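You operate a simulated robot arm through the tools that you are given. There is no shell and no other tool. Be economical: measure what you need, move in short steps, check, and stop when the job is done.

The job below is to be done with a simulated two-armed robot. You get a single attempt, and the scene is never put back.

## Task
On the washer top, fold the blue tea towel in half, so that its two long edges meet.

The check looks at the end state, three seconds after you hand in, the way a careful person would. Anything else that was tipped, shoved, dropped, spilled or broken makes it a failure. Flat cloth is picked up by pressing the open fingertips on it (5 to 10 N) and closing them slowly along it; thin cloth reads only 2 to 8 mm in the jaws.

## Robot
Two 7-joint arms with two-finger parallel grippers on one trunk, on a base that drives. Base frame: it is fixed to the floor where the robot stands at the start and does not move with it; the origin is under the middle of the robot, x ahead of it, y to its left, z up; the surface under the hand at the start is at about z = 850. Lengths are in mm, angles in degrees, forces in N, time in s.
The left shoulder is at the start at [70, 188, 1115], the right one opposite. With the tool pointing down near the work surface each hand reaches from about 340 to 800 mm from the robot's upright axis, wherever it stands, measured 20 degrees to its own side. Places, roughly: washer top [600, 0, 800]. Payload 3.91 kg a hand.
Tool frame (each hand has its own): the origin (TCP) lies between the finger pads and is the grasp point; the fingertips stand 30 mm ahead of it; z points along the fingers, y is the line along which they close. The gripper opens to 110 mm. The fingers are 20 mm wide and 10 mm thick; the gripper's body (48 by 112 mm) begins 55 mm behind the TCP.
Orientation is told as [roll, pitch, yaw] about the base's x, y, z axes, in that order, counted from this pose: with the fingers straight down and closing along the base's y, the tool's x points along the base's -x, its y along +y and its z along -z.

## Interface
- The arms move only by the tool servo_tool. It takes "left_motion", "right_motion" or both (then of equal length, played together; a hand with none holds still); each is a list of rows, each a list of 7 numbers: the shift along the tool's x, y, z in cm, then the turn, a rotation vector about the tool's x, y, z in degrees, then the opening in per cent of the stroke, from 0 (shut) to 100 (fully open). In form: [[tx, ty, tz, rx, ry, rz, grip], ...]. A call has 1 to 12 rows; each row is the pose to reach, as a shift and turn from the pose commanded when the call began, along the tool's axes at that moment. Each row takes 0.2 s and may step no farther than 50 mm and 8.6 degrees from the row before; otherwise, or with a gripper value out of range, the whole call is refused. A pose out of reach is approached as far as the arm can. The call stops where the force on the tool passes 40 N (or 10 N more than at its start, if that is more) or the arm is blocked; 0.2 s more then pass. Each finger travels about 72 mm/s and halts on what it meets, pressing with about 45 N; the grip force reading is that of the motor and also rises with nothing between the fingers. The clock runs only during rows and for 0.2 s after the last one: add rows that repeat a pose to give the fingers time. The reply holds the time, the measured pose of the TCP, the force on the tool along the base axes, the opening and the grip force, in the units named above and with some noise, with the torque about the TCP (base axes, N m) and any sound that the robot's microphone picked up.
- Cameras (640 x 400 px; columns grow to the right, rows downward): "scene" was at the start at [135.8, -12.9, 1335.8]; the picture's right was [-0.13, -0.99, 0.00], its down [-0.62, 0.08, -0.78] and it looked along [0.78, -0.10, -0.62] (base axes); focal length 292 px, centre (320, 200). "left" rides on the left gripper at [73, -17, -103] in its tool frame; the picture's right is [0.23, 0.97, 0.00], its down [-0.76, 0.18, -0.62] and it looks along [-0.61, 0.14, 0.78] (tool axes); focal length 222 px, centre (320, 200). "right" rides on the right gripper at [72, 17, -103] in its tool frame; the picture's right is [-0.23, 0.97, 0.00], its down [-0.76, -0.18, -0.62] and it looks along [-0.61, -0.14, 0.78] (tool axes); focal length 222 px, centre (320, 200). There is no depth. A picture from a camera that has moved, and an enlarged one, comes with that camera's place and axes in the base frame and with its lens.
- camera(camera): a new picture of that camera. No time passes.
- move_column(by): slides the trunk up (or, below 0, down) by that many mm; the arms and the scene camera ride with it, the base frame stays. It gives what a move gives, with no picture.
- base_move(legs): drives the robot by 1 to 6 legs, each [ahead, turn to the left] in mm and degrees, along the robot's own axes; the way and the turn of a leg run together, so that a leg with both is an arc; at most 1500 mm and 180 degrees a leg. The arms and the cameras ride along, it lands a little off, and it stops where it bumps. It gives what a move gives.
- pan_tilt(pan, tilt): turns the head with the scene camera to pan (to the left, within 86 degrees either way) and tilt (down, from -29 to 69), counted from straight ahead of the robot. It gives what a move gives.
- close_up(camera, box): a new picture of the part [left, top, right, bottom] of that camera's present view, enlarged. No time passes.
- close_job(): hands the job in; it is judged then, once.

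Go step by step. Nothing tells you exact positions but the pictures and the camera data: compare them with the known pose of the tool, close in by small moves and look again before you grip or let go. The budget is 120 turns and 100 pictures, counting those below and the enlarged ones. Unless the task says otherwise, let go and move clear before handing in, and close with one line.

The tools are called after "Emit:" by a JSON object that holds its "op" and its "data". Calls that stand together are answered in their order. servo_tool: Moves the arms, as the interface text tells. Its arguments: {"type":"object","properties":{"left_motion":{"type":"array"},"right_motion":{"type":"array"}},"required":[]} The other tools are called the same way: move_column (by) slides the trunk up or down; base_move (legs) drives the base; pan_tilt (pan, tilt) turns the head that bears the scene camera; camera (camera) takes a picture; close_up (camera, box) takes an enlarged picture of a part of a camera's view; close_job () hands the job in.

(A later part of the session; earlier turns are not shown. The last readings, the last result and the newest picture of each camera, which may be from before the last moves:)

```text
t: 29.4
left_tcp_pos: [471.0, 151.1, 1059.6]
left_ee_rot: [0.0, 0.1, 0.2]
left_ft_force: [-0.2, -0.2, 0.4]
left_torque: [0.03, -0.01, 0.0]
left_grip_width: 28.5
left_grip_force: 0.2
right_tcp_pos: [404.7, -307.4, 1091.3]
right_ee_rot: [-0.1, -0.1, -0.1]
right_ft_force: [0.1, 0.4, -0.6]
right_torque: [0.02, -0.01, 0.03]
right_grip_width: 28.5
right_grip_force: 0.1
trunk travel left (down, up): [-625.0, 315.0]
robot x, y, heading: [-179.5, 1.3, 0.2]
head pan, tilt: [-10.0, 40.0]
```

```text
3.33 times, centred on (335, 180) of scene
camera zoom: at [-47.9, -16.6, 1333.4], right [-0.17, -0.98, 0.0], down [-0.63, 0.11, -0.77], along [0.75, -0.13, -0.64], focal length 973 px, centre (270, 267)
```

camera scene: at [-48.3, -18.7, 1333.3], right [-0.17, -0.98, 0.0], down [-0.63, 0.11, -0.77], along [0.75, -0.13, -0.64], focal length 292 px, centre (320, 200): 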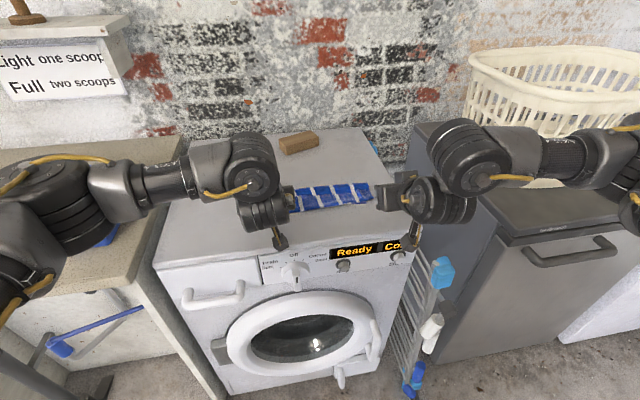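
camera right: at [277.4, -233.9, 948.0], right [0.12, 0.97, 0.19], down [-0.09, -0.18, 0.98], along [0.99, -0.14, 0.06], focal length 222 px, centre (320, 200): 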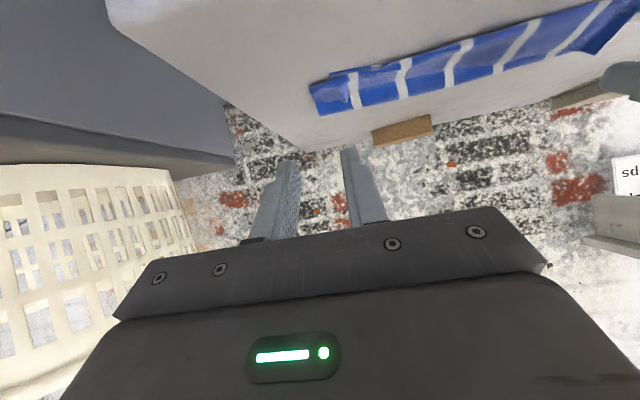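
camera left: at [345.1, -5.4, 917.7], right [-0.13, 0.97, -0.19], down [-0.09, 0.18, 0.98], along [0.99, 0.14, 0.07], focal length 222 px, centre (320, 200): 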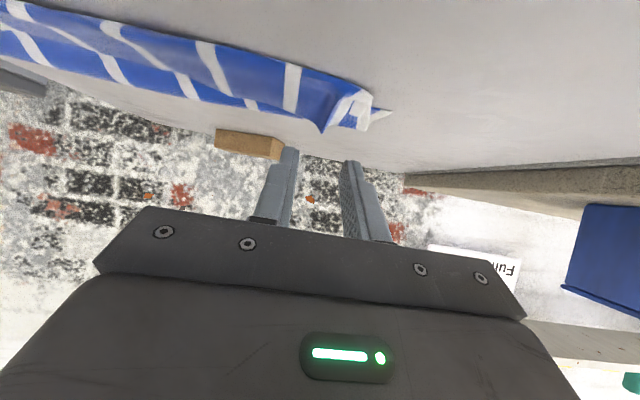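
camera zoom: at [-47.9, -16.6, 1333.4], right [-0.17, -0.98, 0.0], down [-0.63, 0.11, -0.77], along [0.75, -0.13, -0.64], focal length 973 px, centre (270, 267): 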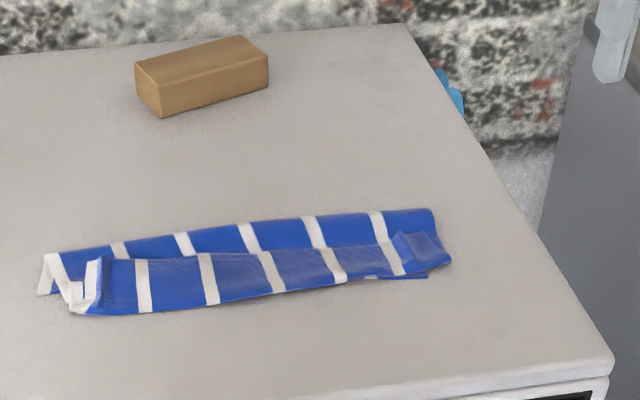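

The towel edge ended as a flap curled up/back over the crease near x≈490. I'll look from the hand cameras to judge whether the flap stands upright, so that I can pinch it directly with fingers straddling it.

Emit:
{"op": "camera", "data": {"camera": "left"}}

Emit:
{"op": "camera", "data": {"camera": "right"}}

Emit:
{"op": "close_up", "data": {"camera": "scene", "box": [245, 175, 325, 225]}}

Emit:
{"op": "close_up", "data": {"camera": "scene", "box": [310, 175, 390, 225]}}

```text
69 pictures are left
camera left: at [399.2, 134.0, 1161.6], right [-0.23, 0.97, 0.0], down [0.76, 0.18, 0.62], along [0.61, 0.14, -0.78], focal length 222 px, centre (320, 200)
```

left: 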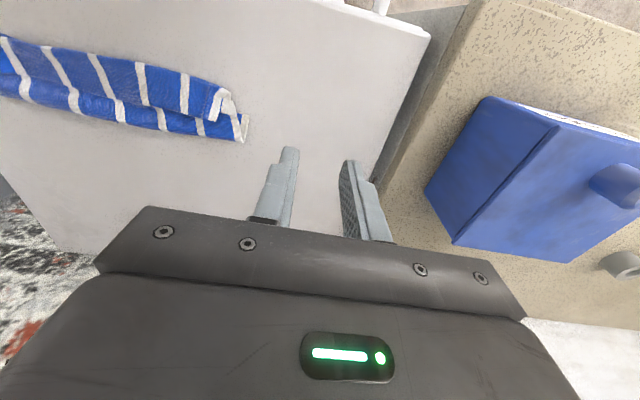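

```text
68 pictures are left
camera right: at [332.7, -292.2, 1194.6], right [0.23, 0.97, 0.0], down [0.76, -0.18, 0.62], along [0.61, -0.14, -0.78], focal length 222 px, centre (320, 200)
```

right: 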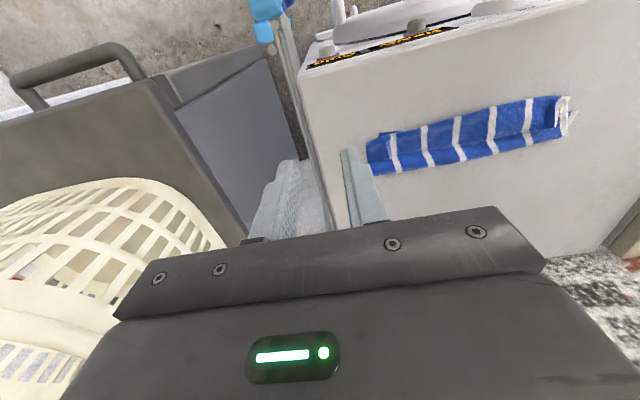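

```text
8.00 times, centred on (285, 200) of scene
camera zoom: at [-47.9, -16.6, 1333.4], right [-0.17, -0.98, 0.0], down [-0.63, 0.11, -0.77], along [0.75, -0.13, -0.64], focal length 2335 px, centre (600, 200)
```

zoom: 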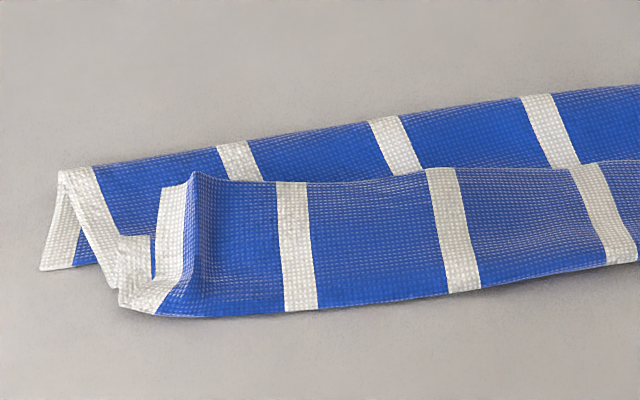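

```text
8.00 times, centred on (350, 200) of scene
camera zoom: at [-47.9, -16.6, 1333.4], right [-0.17, -0.98, 0.0], down [-0.63, 0.11, -0.77], along [0.75, -0.13, -0.64], focal length 2335 px, centre (80, 200)
```

zoom: 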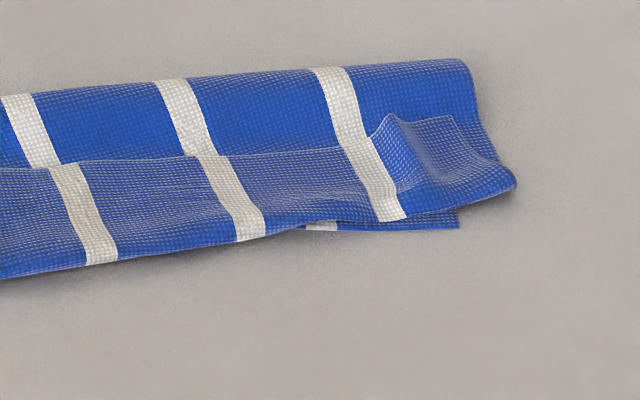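

The flap stands up from the crease, which is actually convenient: with grippers yawed 90° I can straddle and pinch that upright edge directly. I drive forward a bit and yaw both hands so their cameras look along the towel from the sides.

Emit:
{"op": "base_move", "data": {"legs": [[80, 0]]}}

Emit:
{"op": "servo_tool", "data": {"left_motion": [[0, 0, 0, 0, 0, 8.2, 26], [0, 0, 0, 0, 0, 16.4, 26], [0, 0, 0, 0, 0, 24.6, 26], [0, 0, 0, 0, 0, 32.8, 26], [0, 0, 0, 0, 0, 41, 26], [0, 0, 0, 0, 0, 49.2, 26], [0, 0, 0, 0, 0, 57.4, 26], [0, 0, 0, 0, 0, 65.6, 26], [0, 0, 0, 0, 0, 73.8, 26], [0, 0, 0, 0, 0, 82, 26], [0, 0, 0, 0, 0, 90, 26]], "right_motion": [[0, 0, 0, 0, 0, -8.2, 26], [0, 0, 0, 0, 0, -16.4, 26], [0, 0, 0, 0, 0, -24.6, 26], [0, 0, 0, 0, 0, -32.8, 26], [0, 0, 0, 0, 0, -41, 26], [0, 0, 0, 0, 0, -49.2, 26], [0, 0, 0, 0, 0, -57.4, 26], [0, 0, 0, 0, 0, -65.6, 26], [0, 0, 0, 0, 0, -73.8, 26], [0, 0, 0, 0, 0, -82, 26], [0, 0, 0, 0, 0, -90, 26]]}}

Emit:
{"op": "camera", "data": {"camera": "left"}}

Emit:
{"op": "camera", "data": {"camera": "right"}}

```text
t: 30.4
left_tcp_pos: [538.5, 151.2, 1069.9]
left_ee_rot: [0.0, -0.8, 0.1]
left_ft_force: [-0.6, 0.4, -0.1]
left_torque: [-0.02, -0.08, 0.04]
left_grip_width: 28.5
left_grip_force: 0.1
right_tcp_pos: [470.2, -307.7, 1100.8]
right_ee_rot: [0.1, -0.7, 0.1]
right_ft_force: [-0.3, 0.1, 1.9]
right_torque: [0.05, -0.03, -0.03]
right_grip_width: 28.6
right_grip_force: 0.1
trunk travel left (down, up): [-625.0, 315.0]
robot x, y, heading: [-103.4, 3.2, -0.0]
head pan, tilt: [-10.0, 40.0]
```

```text
t: 32.9
left_tcp_pos: [547.7, 151.3, 1062.8]
left_ee_rot: [0.4, 0.0, -90.2]
left_ft_force: [-0.1, 0.0, 0.1]
left_torque: [0.0, -0.01, -0.03]
left_grip_width: 28.5
left_grip_force: 0.1
right_tcp_pos: [479.4, -306.7, 1094.4]
right_ee_rot: [-0.3, -0.1, 90.3]
right_ft_force: [-0.1, -0.5, -0.2]
right_torque: [-0.01, -0.01, 0.01]
right_grip_width: 28.7
right_grip_force: 0.1
trunk travel left (down, up): [-625.0, 315.0]
robot x, y, heading: [-102.3, 1.1, 0.2]
head pan, tilt: [-10.0, 40.0]
```

```text
65 pictures are left
camera left: at [530.6, 223.6, 1165.5], right [0.97, 0.23, 0.0], down [0.17, -0.76, 0.62], along [0.14, -0.61, -0.78], focal length 222 px, centre (320, 200)
```

left: 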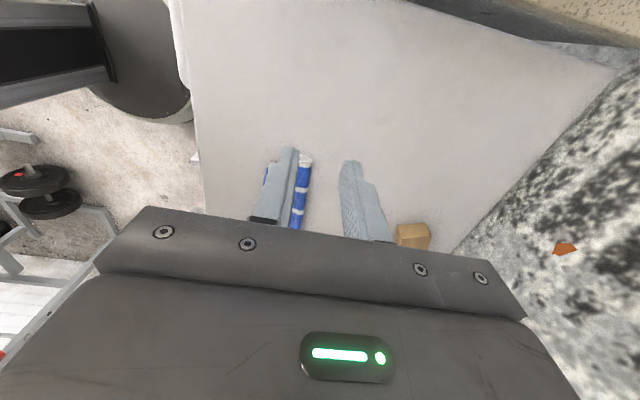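

```text
64 pictures are left
camera right: at [462.7, -381.5, 1197.4], right [-0.97, 0.22, -0.01], down [0.17, 0.76, 0.62], along [0.14, 0.61, -0.78], focal length 222 px, centre (320, 200)
```

right: 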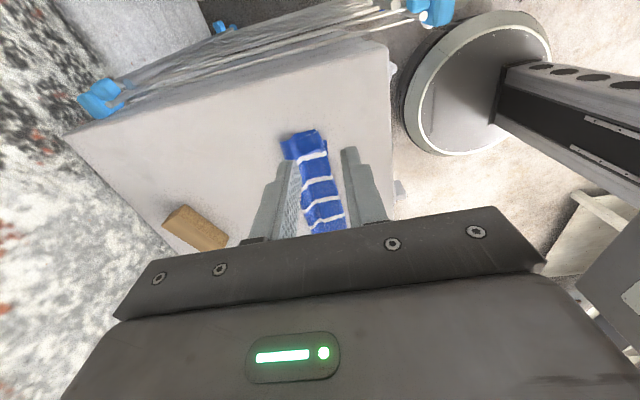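

Yaw works. I lower both hands beside the towel ends to view the flap profile from the sides.

Emit:
{"op": "servo_tool", "data": {"left_motion": [[-1, -0.8, 3.3, 0, 0, 0, 26], [-2, -1.6, 6.6, 0, 0, 0, 26], [-3, -2.4, 10, 0, 0, 0, 26], [-4, -3.3, 13.3, 0, 0, 0, 26], [-4, -3.3, 13.3, 0, 0, 0, 26]], "right_motion": [[0, -0.9, 3.9, 0, 0, 0, 26], [0, -1.8, 7.8, 0, 0, 0, 26], [0, -2.7, 11.6, 0, 0, 0, 26], [0, -3.6, 15.4, 0, 0, 0, 26], [0, -3.6, 15.4, 0, 0, 0, 26]]}}

Emit:
{"op": "camera", "data": {"camera": "left"}}

Emit:
{"op": "camera", "data": {"camera": "right"}}

```text
t: 34.0
left_tcp_pos: [512.4, 112.4, 931.7]
left_ee_rot: [0.3, 0.0, -90.0]
left_ft_force: [0.6, -0.1, 0.3]
left_torque: [-0.02, -0.01, -0.02]
left_grip_width: 28.4
left_grip_force: 0.1
right_tcp_pos: [512.4, -308.3, 941.1]
right_ee_rot: [-0.4, 0.1, 90.1]
right_ft_force: [-0.7, -0.4, 0.3]
right_torque: [0.0, -0.01, 0.03]
right_grip_width: 28.8
right_grip_force: 0.0
trunk travel left (down, up): [-625.0, 315.0]
robot x, y, heading: [-103.0, -4.2, 0.1]
head pan, tilt: [-10.0, 40.0]
```

```text
63 pictures are left
camera left: at [495.6, 183.7, 1033.5], right [0.97, 0.23, 0.01], down [0.18, -0.76, 0.62], along [0.15, -0.61, -0.78], focal length 222 px, centre (320, 200)
```

left: 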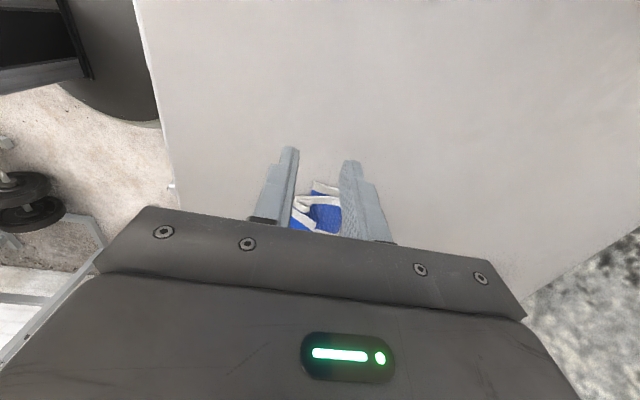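

```text
62 pictures are left
camera right: at [497.1, -381.9, 1043.2], right [-0.97, 0.23, -0.01], down [0.17, 0.76, 0.62], along [0.15, 0.61, -0.78], focal length 222 px, centre (320, 200)
```

right: 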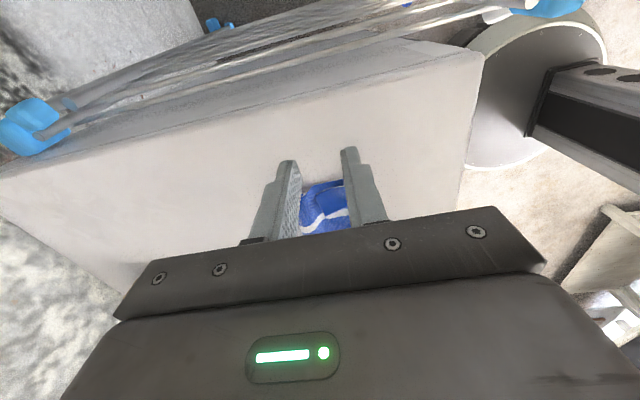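

The grippers hide the ends; I move them inward above the towel and open the fingers wider for a view.

Emit:
{"op": "servo_tool", "data": {"left_motion": [[-2.5, 0, -1, 0, 0, 0, 35], [-5, 0, -1.5, 0, 0, 0, 45], [-8, 0, -1.5, 0, 0, 0, 55], [-10, 0, -1.5, 0, 0, 0, 55]], "right_motion": [[-2.5, 0, -1, 0, 0, 0, 35], [-5, 0, -1, 0, 0, 0, 45], [-8, 0, -1, 0, 0, 0, 55], [-10, 0, -1, 0, 0, 0, 55]]}}

Emit:
{"op": "camera", "data": {"camera": "left"}}

Emit:
{"op": "camera", "data": {"camera": "right"}}

Emit:
{"op": "close_up", "data": {"camera": "scene", "box": [240, 120, 430, 240]}}

```text
t: 35.0
left_tcp_pos: [513.9, 11.2, 947.7]
left_ee_rot: [0.4, 0.0, -90.0]
left_ft_force: [0.0, 0.5, 0.5]
left_torque: [0.0, -0.01, -0.02]
left_grip_width: 60.6
left_grip_force: 0.0
right_tcp_pos: [513.8, -206.6, 950.3]
right_ee_rot: [-0.3, -0.1, 90.1]
right_ft_force: [0.3, -0.4, 0.2]
right_torque: [-0.01, -0.03, 0.06]
right_grip_width: 60.2
right_grip_force: 0.0
trunk travel left (down, up): [-625.0, 315.0]
robot x, y, heading: [-99.2, 1.3, 0.1]
head pan, tilt: [-10.0, 40.0]
```

```text
61 pictures are left
camera left: at [497.0, 81.6, 1049.3], right [0.97, 0.23, 0.0], down [0.18, -0.76, 0.62], along [0.15, -0.61, -0.78], focal length 222 px, centre (320, 200)
```

left: 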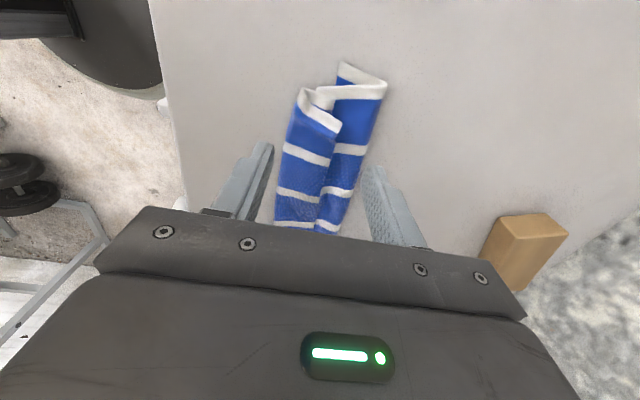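

```text
60 pictures are left
camera right: at [498.5, -281.4, 1053.7], right [-0.97, 0.23, -0.01], down [0.17, 0.76, 0.63], along [0.14, 0.61, -0.78], focal length 222 px, centre (320, 200)
```

right: 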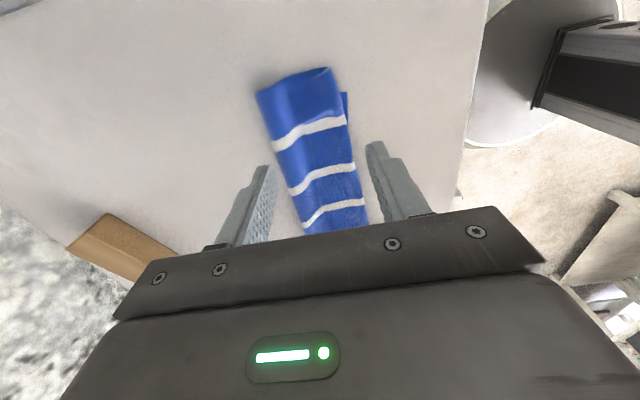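

```text
3.33 times, centred on (335, 180) of scene
camera zoom: at [30.6, -16.6, 1333.4], right [-0.17, -0.98, 0.0], down [-0.63, 0.11, -0.77], along [0.75, -0.13, -0.64], focal length 973 px, centre (270, 267)
```

zoom: 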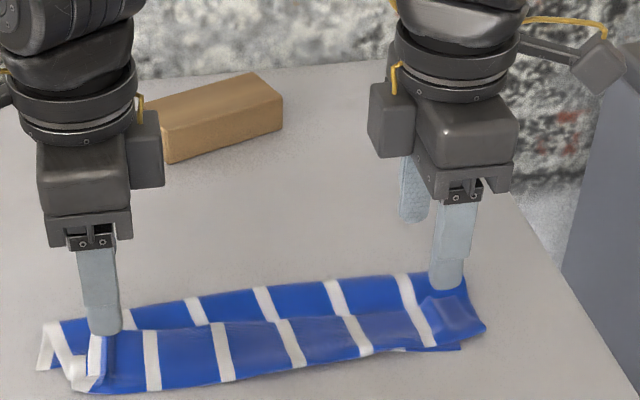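

The flap actually lies folded back on top (edge at x≈525–540, crease ≈491). Best is to open it out again: pinch the flap, carry the edge back to the far side flat, then redo the fold gripping the very edge. I turn the hands back to yaw 0 above the flap.

Emit:
{"op": "servo_tool", "data": {"left_motion": [[-0.2, 0, 0, 0, 0, -8.2, 50], [-0.4, 0, 0, 0, 0, -16.4, 40], [-0.6, 0, 0, 0, 0, -24.6, 30], [-0.8, 0, 0, 0, 0, -32.8, 24], [-1, 0, 0, 0, 0, -41, 24], [-1.2, 0, 0, 0, 0, -49.2, 24], [-1.4, 0, 0, 0, 0, -57.4, 24], [-1.6, 0, 0, 0, 0, -65.6, 24], [-1.8, 0, 0, 0, 0, -73.8, 24], [-2, 0, 0, 0, 0, -82, 24], [-2.1, 0, 0, 0, 0, -90, 24]], "right_motion": [[-0.4, 0, 0, 0, 0, 8.2, 50], [-0.8, 0, 0, 0, 0, 16.4, 40], [-1.2, 0, 0, 0, 0, 24.6, 30], [-1.6, 0, 0, 0, 0, 32.8, 24], [-2, 0, 0, 0, 0, 41, 24], [-2.4, 0, 0, 0, 0, 49.2, 24], [-2.8, 0, 0, 0, 0, 57.4, 24], [-3.2, 0, 0, 0, 0, 65.6, 24], [-3.6, 0, 0, 0, 0, 73.8, 24], [-4, 0, 0, 0, 0, 82, 24], [-4.4, 0, 0, 0, 0, 90, 24]]}}

Emit:
{"op": "camera", "data": {"camera": "left"}}

Emit:
{"op": "camera", "data": {"camera": "right"}}

```text
t: 37.5
left_tcp_pos: [515.7, -9.5, 945.8]
left_ee_rot: [-0.1, -0.3, 0.2]
left_ft_force: [-0.4, -0.1, 0.2]
left_torque: [-0.01, -0.02, 0.03]
left_grip_width: 26.6
left_grip_force: 0.0
right_tcp_pos: [515.0, -162.9, 951.2]
right_ee_rot: [0.2, -0.3, 0.0]
right_ft_force: [0.3, -1.0, -0.1]
right_torque: [-0.01, -0.01, -0.01]
right_grip_width: 26.7
right_grip_force: 0.1
trunk travel left (down, up): [-625.0, 315.0]
robot x, y, heading: [-101.9, -1.4, 0.1]
head pan, tilt: [-10.0, 40.0]
```

```text
58 pictures are left
camera left: at [442.9, -27.3, 1047.7], right [-0.23, 0.97, 0.0], down [0.76, 0.18, 0.63], along [0.61, 0.14, -0.78], focal length 222 px, centre (320, 200)
```

left: 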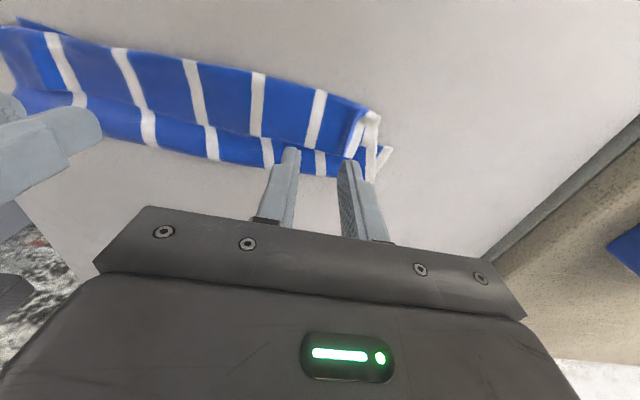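

```text
57 pictures are left
camera right: at [443.2, -147.7, 1054.2], right [0.23, 0.97, 0.0], down [0.76, -0.18, 0.63], along [0.61, -0.14, -0.78], focal length 222 px, centre (320, 200)
```

right: 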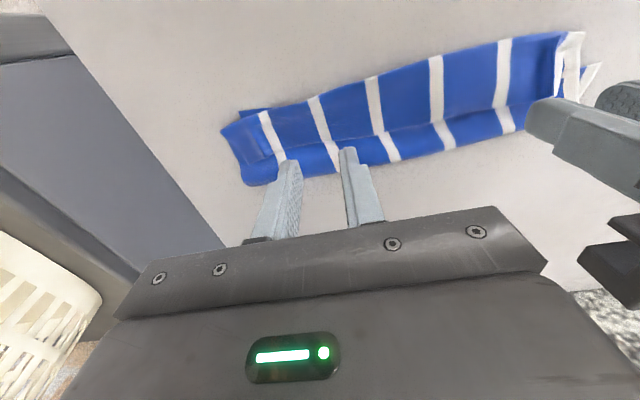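

Clear view: flap spans x≈488–531, so the fingertips at x≈516 are over it. I descend gently onto it.

Emit:
{"op": "servo_tool", "data": {"left_motion": [[-0.2, 0, 2, 0, 0, 0, 24], [-0.2, 0, 4, 0, 0, 0, 24], [-0.2, 0, 5.4, 0, 0, 0, 24], [-0.2, 0, 5.8, 0, 0, 0, 24], [-0.2, 0, 5.8, 0, 0, 0, 24]], "right_motion": [[-0.2, 0, 2, 0, 0, 0, 24], [-0.2, 0, 4, 0, 0, 0, 24], [-0.2, 0, 5.8, 0, 0, 0, 24], [-0.2, 0, 6.2, 0, 0, 0, 24], [-0.2, 0, 6.2, 0, 0, 0, 24]]}}

```text
t: 38.6
left_tcp_pos: [516.5, -11.6, 888.8]
left_ee_rot: [0.0, -0.1, 0.0]
left_ft_force: [-0.1, 0.7, 0.3]
left_torque: [-0.05, 0.0, 0.0]
left_grip_width: 26.3
left_grip_force: 0.1
right_tcp_pos: [516.7, -162.4, 888.4]
right_ee_rot: [0.1, -0.3, 0.1]
right_ft_force: [-0.2, -0.1, 0.4]
right_torque: [0.02, 0.02, 0.0]
right_grip_width: 26.6
right_grip_force: 0.1
trunk travel left (down, up): [-625.0, 315.0]
robot x, y, heading: [-102.3, -2.5, -0.1]
head pan, tilt: [-10.0, 40.0]
```

Emit:
{"op": "servo_tool", "data": {"left_motion": [[0, 0, 0.2, 0, 0, 0, 24], [0, 0, 0.4, 0, 0, 0, 24], [0, 0, 0.5, 0, 0, 0, 24], [0, 0, 0.5, 0, 0, 0, 24]], "right_motion": [[0, 0, 0.2, 0, 0, 0, 24], [0, 0, 0.4, 0, 0, 0, 24], [0, 0, 0.5, 0, 0, 0, 24], [0, 0, 0.5, 0, 0, 0, 24]]}}

```text
t: 39.6
left_tcp_pos: [515.8, -10.6, 883.7]
left_ee_rot: [0.0, -0.3, 0.1]
left_ft_force: [0.8, -0.3, 8.6]
left_torque: [-0.04, -0.03, 0.05]
left_grip_width: 26.3
left_grip_force: 0.1
right_tcp_pos: [517.4, -163.0, 883.6]
right_ee_rot: [0.2, -0.2, 0.1]
right_ft_force: [-0.2, -0.1, -0.6]
right_torque: [-0.05, 0.04, 0.0]
right_grip_width: 26.2
right_grip_force: 0.0
trunk travel left (down, up): [-625.0, 315.0]
robot x, y, heading: [-101.5, -1.9, 0.1]
head pan, tilt: [-10.0, 40.0]
```

Emit:
{"op": "servo_tool", "data": {"left_motion": [[0, 0, 0, 0, 0, 0, 21], [0, 0, 0, 0, 0, 0, 18], [0, 0, 0, 0, 0, 0, 15], [0, 0, 0, 0, 0, 0, 12], [0, 0, 0, 0, 0, 0, 9], [0, 0, 0, 0, 0, 0, 6], [0, 0, 0, 0, 0, 0, 3], [0, 0, 0, 0, 0, 0, 0], [0, 0, 0, 0, 0, 0, 0], [0, 0, 0, 0, 0, 0, 0]], "right_motion": [[0, 0, 0.1, 0, 0, 0, 24], [0, 0, 0.15, 0, 0, 0, 24], [0, 0, 0.15, 0, 0, 0, 24], [0, 0, 0.15, 0, 0, 0, 24], [0, 0, 0.15, 0, 0, 0, 24], [0, 0, 0.15, 0, 0, 0, 24], [0, 0, 0.15, 0, 0, 0, 24], [0, 0, 0.15, 0, 0, 0, 24], [0, 0, 0.15, 0, 0, 0, 24], [0, 0, 0.15, 0, 0, 0, 24]]}}

```text
t: 41.9
left_tcp_pos: [516.0, -10.1, 882.1]
left_ee_rot: [0.0, -0.4, 0.0]
left_ft_force: [0.3, -4.6, 8.1]
left_torque: [-0.16, -0.01, 0.01]
left_grip_width: 2.1
left_grip_force: 42.0
right_tcp_pos: [516.2, -163.5, 882.5]
right_ee_rot: [0.1, -0.4, 0.1]
right_ft_force: [0.5, 4.0, 5.5]
right_torque: [0.13, 0.02, -0.03]
right_grip_width: 26.9
right_grip_force: 0.7
trunk travel left (down, up): [-625.0, 315.0]
robot x, y, heading: [-104.6, -3.3, 0.2]
head pan, tilt: [-10.0, 40.0]
```

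Left has one layer (2.1 mm). Now close the right with a touch more depth.

Emit:
{"op": "servo_tool", "data": {"right_motion": [[0, 0, 0.03, 0, 0, 0, 21], [0, 0, 0.03, 0, 0, 0, 18], [0, 0, 0.03, 0, 0, 0, 15], [0, 0, 0.03, 0, 0, 0, 12], [0, 0, 0.03, 0, 0, 0, 9], [0, 0, 0.03, 0, 0, 0, 6], [0, 0, 0.03, 0, 0, 0, 3], [0, 0, 0.03, 0, 0, 0, 0], [0, 0, 0.03, 0, 0, 0, 0], [0, 0, 0.03, 0, 0, 0, 0]]}}

Emit:
{"op": "camera", "data": {"camera": "left"}}

Emit:
{"op": "camera", "data": {"camera": "right"}}

```text
t: 44.0
left_tcp_pos: [515.1, -9.1, 883.1]
left_ee_rot: [-0.1, -0.3, 0.2]
left_ft_force: [-0.7, -1.8, 6.8]
left_torque: [-0.06, -0.01, 0.02]
left_grip_width: 2.0
left_grip_force: 41.7
right_tcp_pos: [515.9, -164.0, 882.0]
right_ee_rot: [0.1, -0.4, 0.1]
right_ft_force: [0.2, -0.1, 6.3]
right_torque: [0.01, -0.01, -0.03]
right_grip_width: 0.1
right_grip_force: 37.2
trunk travel left (down, up): [-625.0, 315.0]
robot x, y, heading: [-104.1, 1.8, -0.1]
head pan, tilt: [-10.0, 40.0]
```

```text
56 pictures are left
camera left: at [443.5, -27.5, 985.4], right [-0.23, 0.97, 0.0], down [0.76, 0.18, 0.63], along [0.61, 0.14, -0.78], focal length 222 px, centre (320, 200)
```

left: 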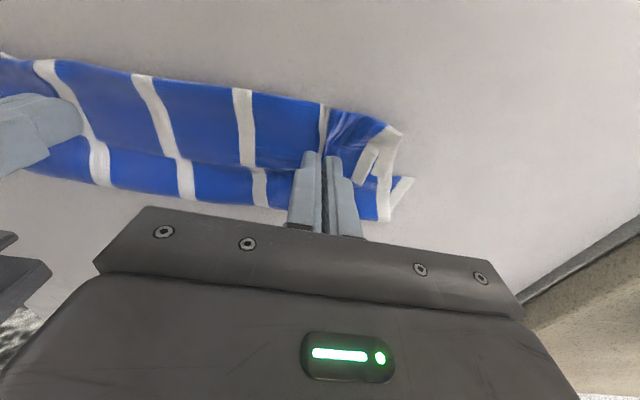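

```text
55 pictures are left
camera right: at [444.2, -148.3, 985.4], right [0.23, 0.97, 0.0], down [0.76, -0.18, 0.63], along [0.61, -0.14, -0.78], focal length 222 px, centre (320, 200)
```

right: 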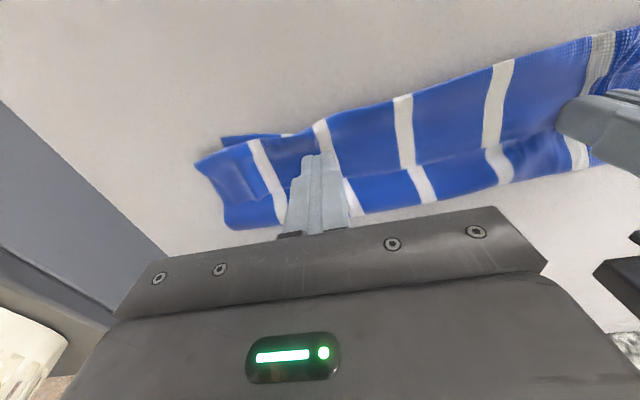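

The right slipped; reopen, press a bit harder, close again.

Emit:
{"op": "servo_tool", "data": {"right_motion": [[0, 0, -0.5, 0, 0, 0, 5], [0, 0, -0.7, 0, 0, 0, 20], [0, 0, -0.5, 0, 0, 0, 28], [0, 0, -0.2, 0, 0, 0, 28], [0, 0, 0.0, 0, 0, 0, 28], [0, 0, 0.06, 0, 0, 0, 28], [0, 0, 0.06, 0, 0, 0, 28]]}}

```text
t: 45.6
left_tcp_pos: [515.9, -9.6, 883.1]
left_ee_rot: [-0.1, -0.2, 0.1]
left_ft_force: [0.7, -2.3, 8.5]
left_torque: [-0.04, -0.04, -0.01]
left_grip_width: 2.1
left_grip_force: 42.3
right_tcp_pos: [517.2, -163.2, 882.2]
right_ee_rot: [0.1, -0.4, 0.0]
right_ft_force: [-0.6, 0.9, 5.5]
right_torque: [0.03, 0.0, 0.01]
right_grip_width: 30.9
right_grip_force: 0.1
trunk travel left (down, up): [-625.0, 315.0]
robot x, y, heading: [-103.5, -1.0, 0.0]
head pan, tilt: [-10.0, 40.0]
```

Emit:
{"op": "servo_tool", "data": {"right_motion": [[0, 0, 0.06, 0, 0, 0, 28], [0, 0, 0.09, 0, 0, 0, 25], [0, 0, 0.09, 0, 0, 0, 22], [0, 0, 0.09, 0, 0, 0, 19], [0, 0, 0.1, 0, 0, 0, 16], [0, 0, 0.1, 0, 0, 0, 13], [0, 0, 0.1, 0, 0, 0, 10], [0, 0, 0.1, 0, 0, 0, 7], [0, 0, 0.1, 0, 0, 0, 4], [0, 0, 0.1, 0, 0, 0, 0], [0, 0, 0.1, 0, 0, 0, 0]]}}

```text
t: 48.0
left_tcp_pos: [514.6, -10.3, 883.5]
left_ee_rot: [-0.2, -0.4, 0.0]
left_ft_force: [-0.2, -8.5, 2.1]
left_torque: [-0.23, -0.02, 0.0]
left_grip_width: 1.9
left_grip_force: 42.3
right_tcp_pos: [517.0, -162.4, 882.1]
right_ee_rot: [0.1, -0.3, 0.2]
right_ft_force: [-0.1, 8.2, 16.7]
right_torque: [0.23, 0.05, -0.02]
right_grip_width: 1.9
right_grip_force: 42.0
trunk travel left (down, up): [-625.0, 315.0]
robot x, y, heading: [-100.0, 0.1, 0.4]
head pan, tilt: [-10.0, 40.0]
```

Both hands hold the flap. I relax, lift, and drive forward to carry the edge back to the far side.

Emit:
{"op": "servo_tool", "data": {"left_motion": [[0, -0.2, -1.5, 0, 0, 0, 0], [-0.5, -0.3, -3.5, 0, 0, 0, 0], [-1.5, -0.3, -5.5, 0, 0, 0, 0], [-2.5, -0.3, -7, 0, 0, 0, 0], [-2.5, -0.3, -7, 0, 0, 0, 0]], "right_motion": [[0, 0.2, -1.5, 0, 0, 0, 0], [-0.5, 0.3, -3.5, 0, 0, 0, 0], [-1.5, 0.3, -5.5, 0, 0, 0, 0], [-2.5, 0.3, -7, 0, 0, 0, 0], [-2.5, 0.3, -7, 0, 0, 0, 0]]}}

Emit:
{"op": "base_move", "data": {"legs": [[120, 0]]}}

Emit:
{"op": "camera", "data": {"camera": "scene"}}

Emit:
{"op": "camera", "data": {"camera": "left"}}

Emit:
{"op": "camera", "data": {"camera": "right"}}

```text
t: 49.2
left_tcp_pos: [541.7, -14.9, 951.9]
left_ee_rot: [0.0, -0.2, 0.2]
left_ft_force: [0.2, 0.5, 0.1]
left_torque: [0.0, 0.01, -0.02]
left_grip_width: 1.9
left_grip_force: 42.1
right_tcp_pos: [541.1, -160.2, 950.1]
right_ee_rot: [0.1, -0.3, 0.1]
right_ft_force: [0.6, -0.3, 0.4]
right_torque: [-0.02, 0.01, -0.02]
right_grip_width: 2.1
right_grip_force: 41.8
trunk travel left (down, up): [-625.0, 315.0]
robot x, y, heading: [-101.9, -4.1, 0.3]
head pan, tilt: [-10.0, 40.0]
```

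```text
t: 50.5
left_tcp_pos: [661.6, -13.7, 952.4]
left_ee_rot: [0.0, -0.3, -0.1]
left_ft_force: [0.0, -0.8, 0.8]
left_torque: [-0.02, -0.03, 0.03]
left_grip_width: 1.6
left_grip_force: 41.5
right_tcp_pos: [660.5, -160.7, 951.3]
right_ee_rot: [0.1, -0.4, 0.0]
right_ft_force: [0.5, 0.1, 0.5]
right_torque: [-0.02, 0.02, 0.01]
right_grip_width: 1.5
right_grip_force: 42.1
trunk travel left (down, up): [-625.0, 315.0]
robot x, y, heading: [13.8, 1.5, 0.0]
head pan, tilt: [-10.0, 40.0]
```

```text
54 pictures are left
camera scene: at [150.2, -16.3, 1333.5], right [-0.17, -0.98, 0.0], down [-0.63, 0.11, -0.77], along [0.75, -0.13, -0.64], focal length 292 px, centre (320, 200)
```

scene: 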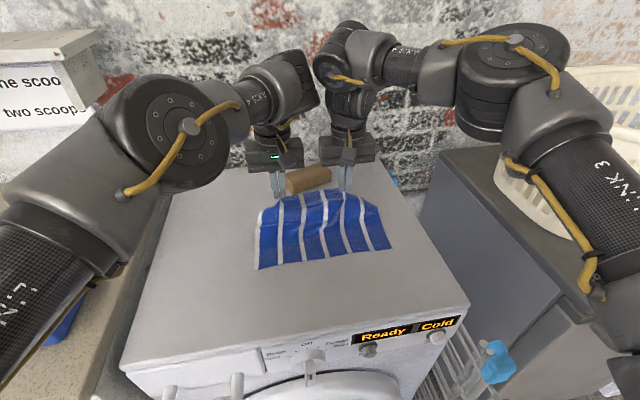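

```text
53 pictures are left
camera left: at [589.2, -31.5, 1054.9], right [-0.23, 0.97, 0.0], down [0.76, 0.18, 0.63], along [0.61, 0.14, -0.78], focal length 222 px, centre (320, 200)
```

left: 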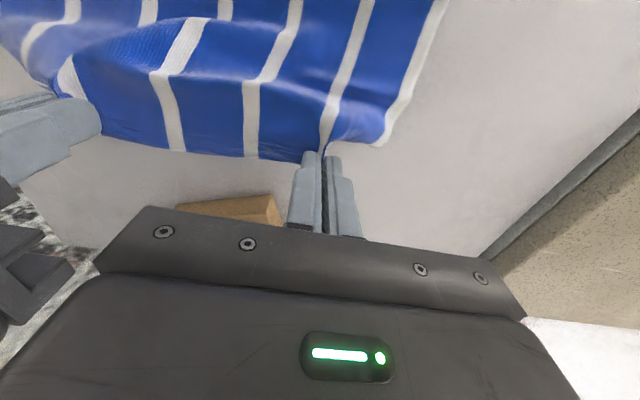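

```text
52 pictures are left
camera right: at [588.2, -145.1, 1053.7], right [0.23, 0.97, 0.0], down [0.76, -0.18, 0.63], along [0.61, -0.14, -0.78], focal length 222 px, centre (320, 200)
```

right: 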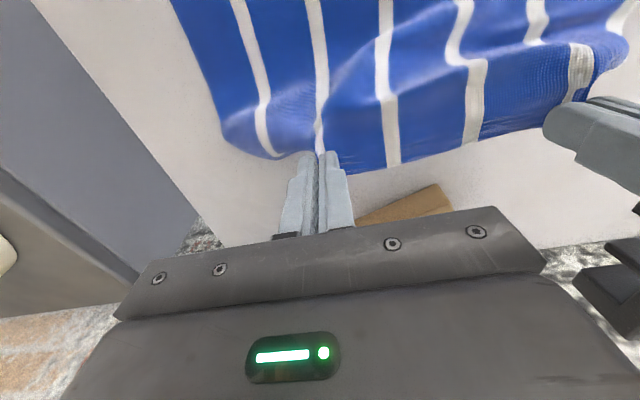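

The towel has unfolded well. I lower the edge to the far side, spread slightly and release.

Emit:
{"op": "servo_tool", "data": {"left_motion": [[-0.4, 0.1, 1.5, 0, 0, 0, 0], [-0.9, 0.3, 3, 0, 0, 0, 0], [-1.4, 0.5, 4.5, 0, 0, 0, 0], [-1.7, 0.6, 6, 0, 0, 0, 0], [-1.7, 0.6, 6.7, 0, 0, 0, 0], [-1.7, 0.6, 6.7, 0, 0, 0, 8], [-1.7, 0.6, 6.7, 0, 0, 0, 16], [-1.7, 0.6, 6.7, 0, 0, 0, 24], [-1.7, 0.6, 6.7, 0, 0, 0, 26], [-1.7, 0.6, 5.5, 0, 0, 0, 26], [-1.7, 0.6, 2.5, 0, 0, 0, 26], [-1.7, 0.6, -1.5, 0, 0, 0, 26]], "right_motion": [[-0.4, -0.1, 1.5, 0, 0, 0, 0], [-0.9, -0.3, 3, 0, 0, 0, 0], [-1.4, -0.5, 4.5, 0, 0, 0, 0], [-1.7, -0.6, 6, 0, 0, 0, 0], [-1.7, -0.6, 6.7, 0, 0, 0, 0], [-1.7, -0.6, 6.7, 0, 0, 0, 8], [-1.7, -0.6, 6.7, 0, 0, 0, 16], [-1.7, -0.6, 6.7, 0, 0, 0, 24], [-1.7, -0.6, 6.7, 0, 0, 0, 26], [-1.7, -0.6, 5.5, 0, 0, 0, 26], [-1.7, -0.6, 2.5, 0, 0, 0, 26], [-1.7, -0.6, -1.5, 0, 0, 0, 26]]}}

Emit:
{"op": "close_up", "data": {"camera": "scene", "box": [230, 150, 420, 290]}}

Emit:
{"op": "camera", "data": {"camera": "left"}}

Emit:
{"op": "camera", "data": {"camera": "right"}}

```text
t: 53.1
left_tcp_pos: [667.5, -5.2, 966.7]
left_ee_rot: [-0.2, -0.5, 0.0]
left_ft_force: [0.7, 1.1, -0.2]
left_torque: [-0.01, -0.03, 0.02]
left_grip_width: 28.4
left_grip_force: 0.0
left hand out of reach, approached as far as the arm can: row 11, 12
right_tcp_pos: [676.1, -165.6, 966.3]
right_ee_rot: [-0.1, -0.4, 0.0]
right_ft_force: [-0.5, 0.8, -0.1]
right_torque: [-0.03, -0.01, 0.01]
right_grip_width: 28.7
right_grip_force: 0.1
trunk travel left (down, up): [-625.0, 315.0]
robot x, y, heading: [17.8, 3.6, -0.0]
head pan, tilt: [-10.0, 40.0]
```

```text
2.86 times, centred on (325, 220) of scene
camera zoom: at [148.3, -15.5, 1333.5], right [-0.17, -0.98, 0.0], down [-0.63, 0.11, -0.77], along [0.76, -0.13, -0.64], focal length 834 px, centre (306, 143)
```

zoom: 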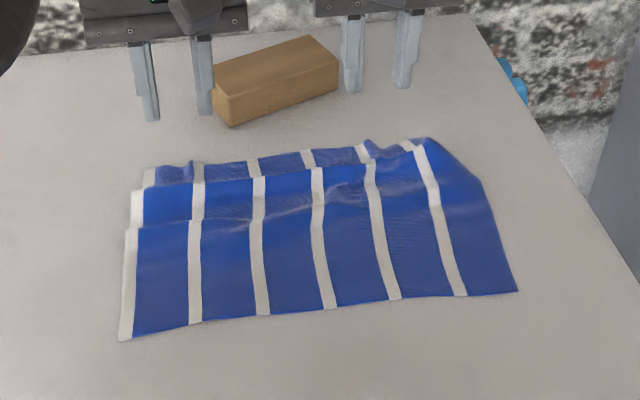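

```text
50 pictures are left
camera left: at [595.5, -23.2, 1068.5], right [-0.23, 0.97, 0.0], down [0.76, 0.18, 0.63], along [0.61, 0.14, -0.78], focal length 222 px, centre (320, 200)
```

left: 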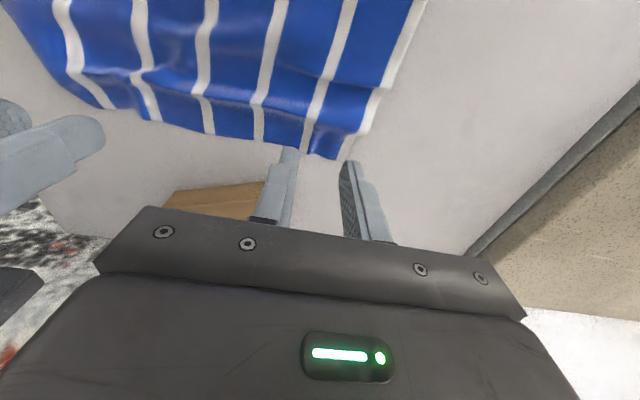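

```text
49 pictures are left
camera right: at [603.4, -150.0, 1069.4], right [0.23, 0.97, 0.0], down [0.76, -0.18, 0.63], along [0.61, -0.14, -0.78], focal length 222 px, centre (320, 200)
```

right: 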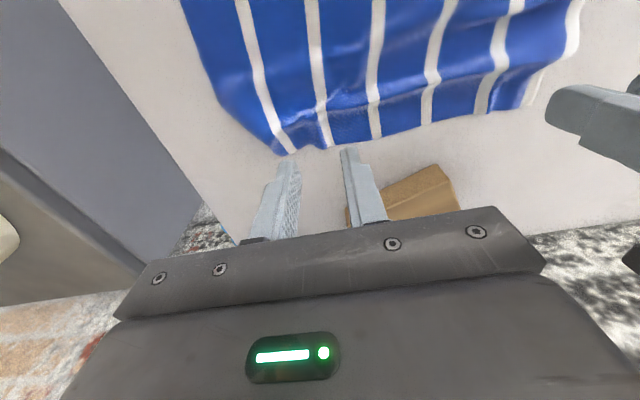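

The towel is open again (near edge x≈528, far edge ≈702, a bit wavy). Now I'll prepare the better grip: drive forward, yaw the hands 90° so the fingers straddle the far edge itself.

Emit:
{"op": "base_move", "data": {"legs": [[30, 0]]}}

Emit:
{"op": "servo_tool", "data": {"left_motion": [[0, 0.2, 0, 0, 0, 8.2, 26], [0, 0.5, 0, 0, 0, 16.4, 30], [0, 0.8, 0, 0, 0, 24.6, 36], [0, 1.1, 0, 0, 0, 32.8, 40], [0, 1.4, 0, 0, 0, 41, 40], [0, 1.6, 0, 0, 0, 49.2, 40], [0, 1.8, 0, 0, 0, 57.4, 40], [0, 2.0, 0, 0, 0, 65.6, 40], [0, 2.0, 0, 0, 0, 73.8, 40], [0, 2.0, 0, 0, 0, 82, 40], [0, 2.0, 0, 0, 0, 90, 40]], "right_motion": [[0, -0.3, 0, 0, 0, -8.2, 26], [0, -0.6, 0, 0, 0, -16.4, 30], [0, -0.9, 0, 0, 0, -24.6, 36], [0, -1.2, 0, 0, 0, -32.8, 40], [0, -1.5, 0, 0, 0, -41, 40], [0, -1.8, 0, 0, 0, -49.2, 40], [0, -2.1, 0, 0, 0, -57.4, 40], [0, -2.4, 0, 0, 0, -65.6, 40], [0, -2.7, 0, 0, 0, -73.8, 40], [0, -3.0, 0, 0, 0, -82, 40], [0, -3.5, 0, 0, 0, -90, 40]]}}

Emit:
{"op": "camera", "data": {"camera": "left"}}

Emit:
{"op": "camera", "data": {"camera": "right"}}

Emit:
{"op": "close_up", "data": {"camera": "scene", "box": [230, 150, 420, 290]}}

```text
t: 53.9
left_tcp_pos: [693.2, -8.5, 969.7]
left_ee_rot: [-0.1, -0.8, -0.1]
left_ft_force: [-0.5, -0.4, 0.5]
left_torque: [0.01, -0.05, 0.0]
left_grip_width: 28.7
left_grip_force: 0.0
right_tcp_pos: [701.9, -166.8, 969.6]
right_ee_rot: [0.1, -0.7, 0.0]
right_ft_force: [-0.6, 0.5, 0.5]
right_torque: [0.03, -0.06, 0.03]
right_grip_width: 28.3
right_grip_force: 0.0
trunk travel left (down, up): [-625.0, 315.0]
robot x, y, heading: [45.6, -2.0, -0.0]
head pan, tilt: [-10.0, 40.0]
```

```text
t: 56.3
left_tcp_pos: [698.2, 13.5, 967.2]
left_ee_rot: [0.5, 0.0, -90.2]
left_ft_force: [0.2, 0.0, 0.1]
left_torque: [-0.05, 0.02, 0.01]
left_grip_width: 44.1
left_grip_force: 0.0
right_tcp_pos: [708.0, -201.4, 966.9]
right_ee_rot: [-0.4, -0.1, 90.2]
right_ft_force: [0.5, -0.3, -0.8]
right_torque: [0.04, 0.0, 0.01]
right_grip_width: 44.0
right_grip_force: 0.0
trunk travel left (down, up): [-625.0, 315.0]
robot x, y, heading: [46.6, -2.5, -0.0]
head pan, tilt: [-10.0, 40.0]
```

```text
48 pictures are left
camera left: at [682.3, 85.2, 1069.0], right [0.97, 0.22, 0.01], down [0.17, -0.76, 0.63], along [0.15, -0.61, -0.78], focal length 222 px, centre (320, 200)
```

left: 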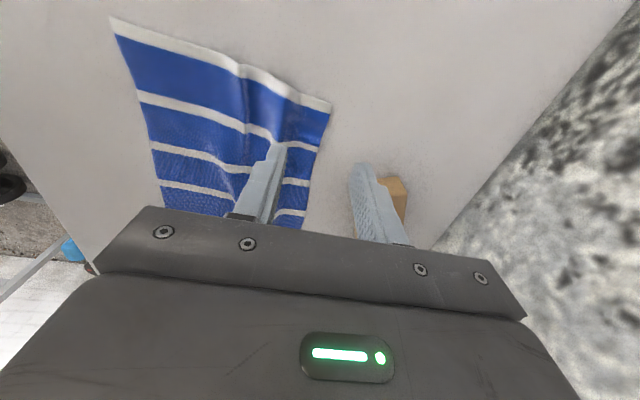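

```text
47 pictures are left
camera right: at [690.8, -275.4, 1069.6], right [-0.97, 0.22, -0.01], down [0.17, 0.76, 0.63], along [0.14, 0.61, -0.78], focal length 222 px, centre (320, 200)
```

right: 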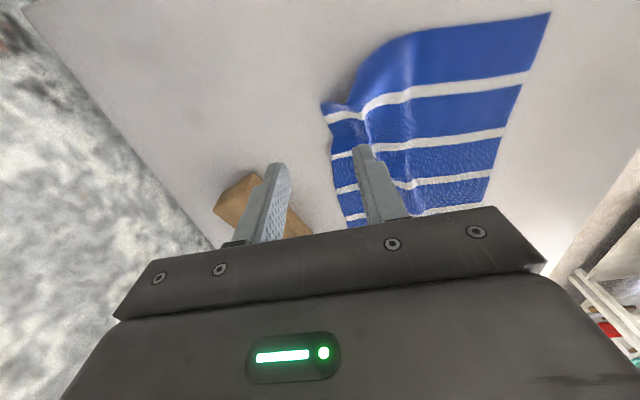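

```text
2.86 times, centred on (325, 220) of scene
camera zoom: at [180.0, -16.7, 1333.3], right [-0.17, -0.98, 0.0], down [-0.63, 0.11, -0.77], along [0.75, -0.13, -0.64], focal length 834 px, centre (306, 143)
```

zoom: 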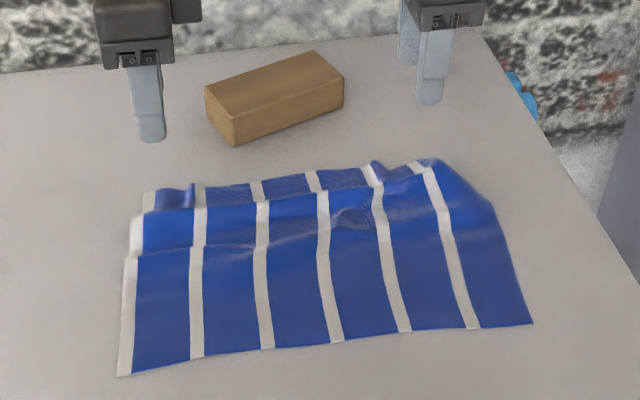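

Good side views: far edge at x≈708 (left) and ≈697 (right, whose corner is tucked under a little). I lower with the fingers straddling the edge.

Emit:
{"op": "servo_tool", "data": {"left_motion": [[0, 0.6, 2.5, 0, 0, 0, 34], [0, 1.2, 5, 0, 0, 0, 27], [0, 1.2, 7, 0, 0, 0, 27], [0, 1.2, 7.9, 0, 0, 0, 27], [0, 1.2, 7.9, 0, 0, 0, 27]], "right_motion": [[-0.6, 0.5, 2.5, 0, 0, 0, 34], [-1.1, 0.9, 5, 0, 0, 0, 27], [-1.1, 0.9, 7, 0, 0, 0, 27], [-1.1, 0.9, 7.9, 0, 0, 0, 27], [-1.1, 0.9, 7.9, 0, 0, 0, 27]]}}

Emit:
{"op": "camera", "data": {"camera": "left"}}

Emit:
{"op": "camera", "data": {"camera": "right"}}

```text
t: 57.5
left_tcp_pos: [710.6, 13.3, 887.4]
left_ee_rot: [0.5, -0.2, -90.2]
left_ft_force: [-0.3, 0.8, -0.1]
left_torque: [0.0, 0.02, 0.0]
left_grip_width: 29.7
left_grip_force: 0.1
right_tcp_pos: [698.3, -190.3, 887.7]
right_ee_rot: [-0.4, -0.1, 89.9]
right_ft_force: [-0.1, 0.3, 0.1]
right_torque: [-0.02, 0.0, -0.01]
right_grip_width: 29.7
right_grip_force: 0.1
trunk travel left (down, up): [-625.0, 315.0]
robot x, y, heading: [46.5, 1.5, -0.1]
head pan, tilt: [-10.0, 40.0]
```

```text
45 pictures are left
camera left: at [694.3, 84.9, 989.6], right [0.97, 0.23, 0.01], down [0.17, -0.76, 0.63], along [0.15, -0.61, -0.78], focal length 222 px, centre (320, 200)
```

left: 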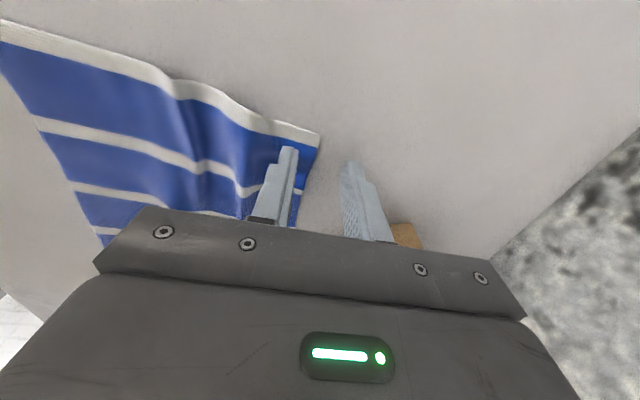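

```text
44 pictures are left
camera right: at [681.5, -263.8, 989.9], right [-0.97, 0.23, -0.01], down [0.17, 0.76, 0.63], along [0.15, 0.61, -0.78], focal length 222 px, centre (320, 200)
```

right: 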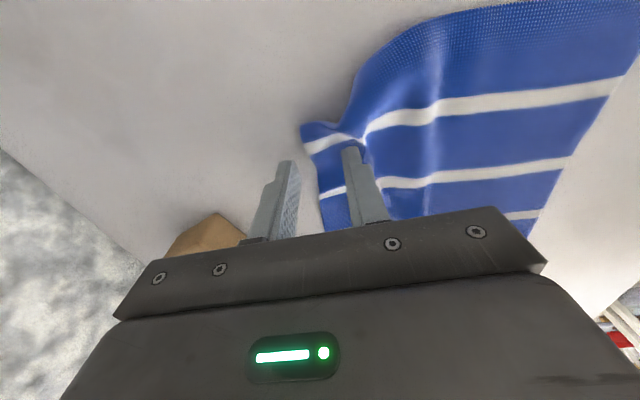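

The edge lies between the fingers of each hand. I lower to light contact.

Emit:
{"op": "servo_tool", "data": {"left_motion": [[0, -0.2, 0.3, 0, 0, 0, 27], [0, -0.3, 0.6, 0, 0, 0, 27], [0, -0.3, 0.72, 0, 0, 0, 27], [0, -0.3, 0.72, 0, 0, 0, 27]], "right_motion": [[0, 0, 0.3, 0, 0, 0, 27], [0, 0, 0.6, 0, 0, 0, 27], [0, 0, 0.72, 0, 0, 0, 27], [0, 0, 0.72, 0, 0, 0, 27]]}}

```text
t: 58.5
left_tcp_pos: [708.2, 11.8, 882.0]
left_ee_rot: [0.6, -0.2, -90.1]
left_ft_force: [0.3, -0.4, 2.9]
left_torque: [0.04, 0.05, -0.03]
left_grip_width: 29.8
left_grip_force: 0.1
right_tcp_pos: [698.1, -189.1, 881.8]
right_ee_rot: [-0.6, -0.1, 90.1]
right_ft_force: [0.7, -2.9, 11.9]
right_torque: [-0.14, 0.16, 0.07]
right_grip_width: 29.1
right_grip_force: 0.2
trunk travel left (down, up): [-625.0, 315.0]
robot x, y, heading: [48.4, -0.2, -0.5]
head pan, tilt: [-10.0, 40.0]
```

Emit:
{"op": "servo_tool", "data": {"left_motion": [[0, 0, 0.06, 0, 0, 0, 27], [0, 0, 0.1, 0, 0, 0, 24], [0, 0, 0.1, 0, 0, 0, 21], [0, 0, 0.1, 0, 0, 0, 18], [0, 0, 0.1, 0, 0, 0, 15], [0, 0, 0.1, 0, 0, 0, 12], [0, 0, 0.1, 0, 0, 0, 9], [0, 0, 0.1, 0, 0, 0, 6], [0, 0, 0.1, 0, 0, 0, 3], [0, 0, 0.1, 0, 0, 0, 0], [0, 0, 0.1, 0, 0, 0, 0]], "right_motion": [[0, 0, 0, 0, 0, 0, 27], [0, 0, 0, 0, 0, 0, 24], [0, 0, 0, 0, 0, 0, 21], [0, 0, 0, 0, 0, 0, 18], [0, 0, 0, 0, 0, 0, 15], [0, 0, 0, 0, 0, 0, 12], [0, 0, 0, 0, 0, 0, 9], [0, 0, 0, 0, 0, 0, 6], [0, 0, 0, 0, 0, 0, 3], [0, 0, 0, 0, 0, 0, 0], [0, 0, 0, 0, 0, 0, 0]]}}

Emit:
{"op": "camera", "data": {"camera": "left"}}

Emit:
{"op": "camera", "data": {"camera": "right"}}

```text
t: 60.9
left_tcp_pos: [707.7, 12.6, 880.0]
left_ee_rot: [0.7, -0.2, -90.1]
left_ft_force: [-0.5, 0.1, 16.5]
left_torque: [0.04, 0.06, 0.01]
left_grip_width: 1.5
left_grip_force: 41.6
right_tcp_pos: [697.5, -188.5, 882.4]
right_ee_rot: [-0.6, -0.2, 90.1]
right_ft_force: [1.2, 0.9, 7.5]
right_torque: [-0.07, 0.01, 0.0]
right_grip_width: 2.3
right_grip_force: 41.6
trunk travel left (down, up): [-625.0, 315.0]
robot x, y, heading: [45.8, 0.9, 0.1]
head pan, tilt: [-10.0, 40.0]
```

```text
43 pictures are left
camera left: at [689.9, 84.9, 983.4], right [0.97, 0.23, 0.01], down [0.17, -0.76, 0.63], along [0.15, -0.61, -0.78], focal length 222 px, centre (320, 200)
```

left: 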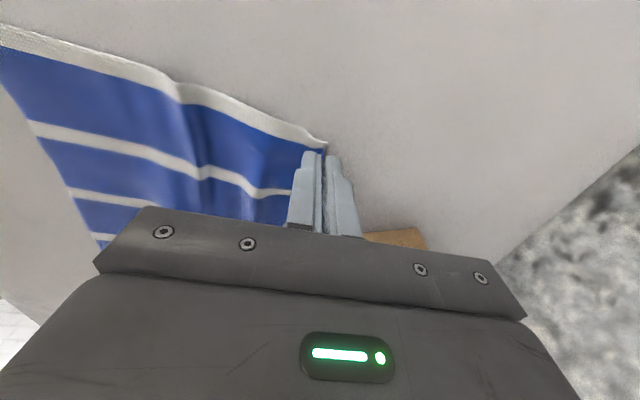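

```text
42 pictures are left
camera right: at [679.8, -262.9, 984.7], right [-0.97, 0.23, -0.01], down [0.17, 0.76, 0.63], along [0.15, 0.61, -0.78], focal length 222 px, centre (320, 200)
```

right: 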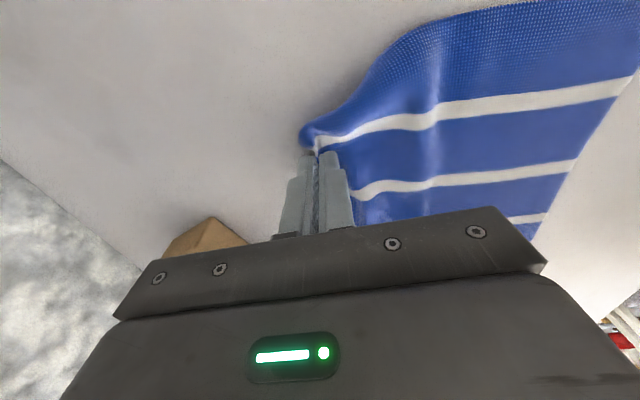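

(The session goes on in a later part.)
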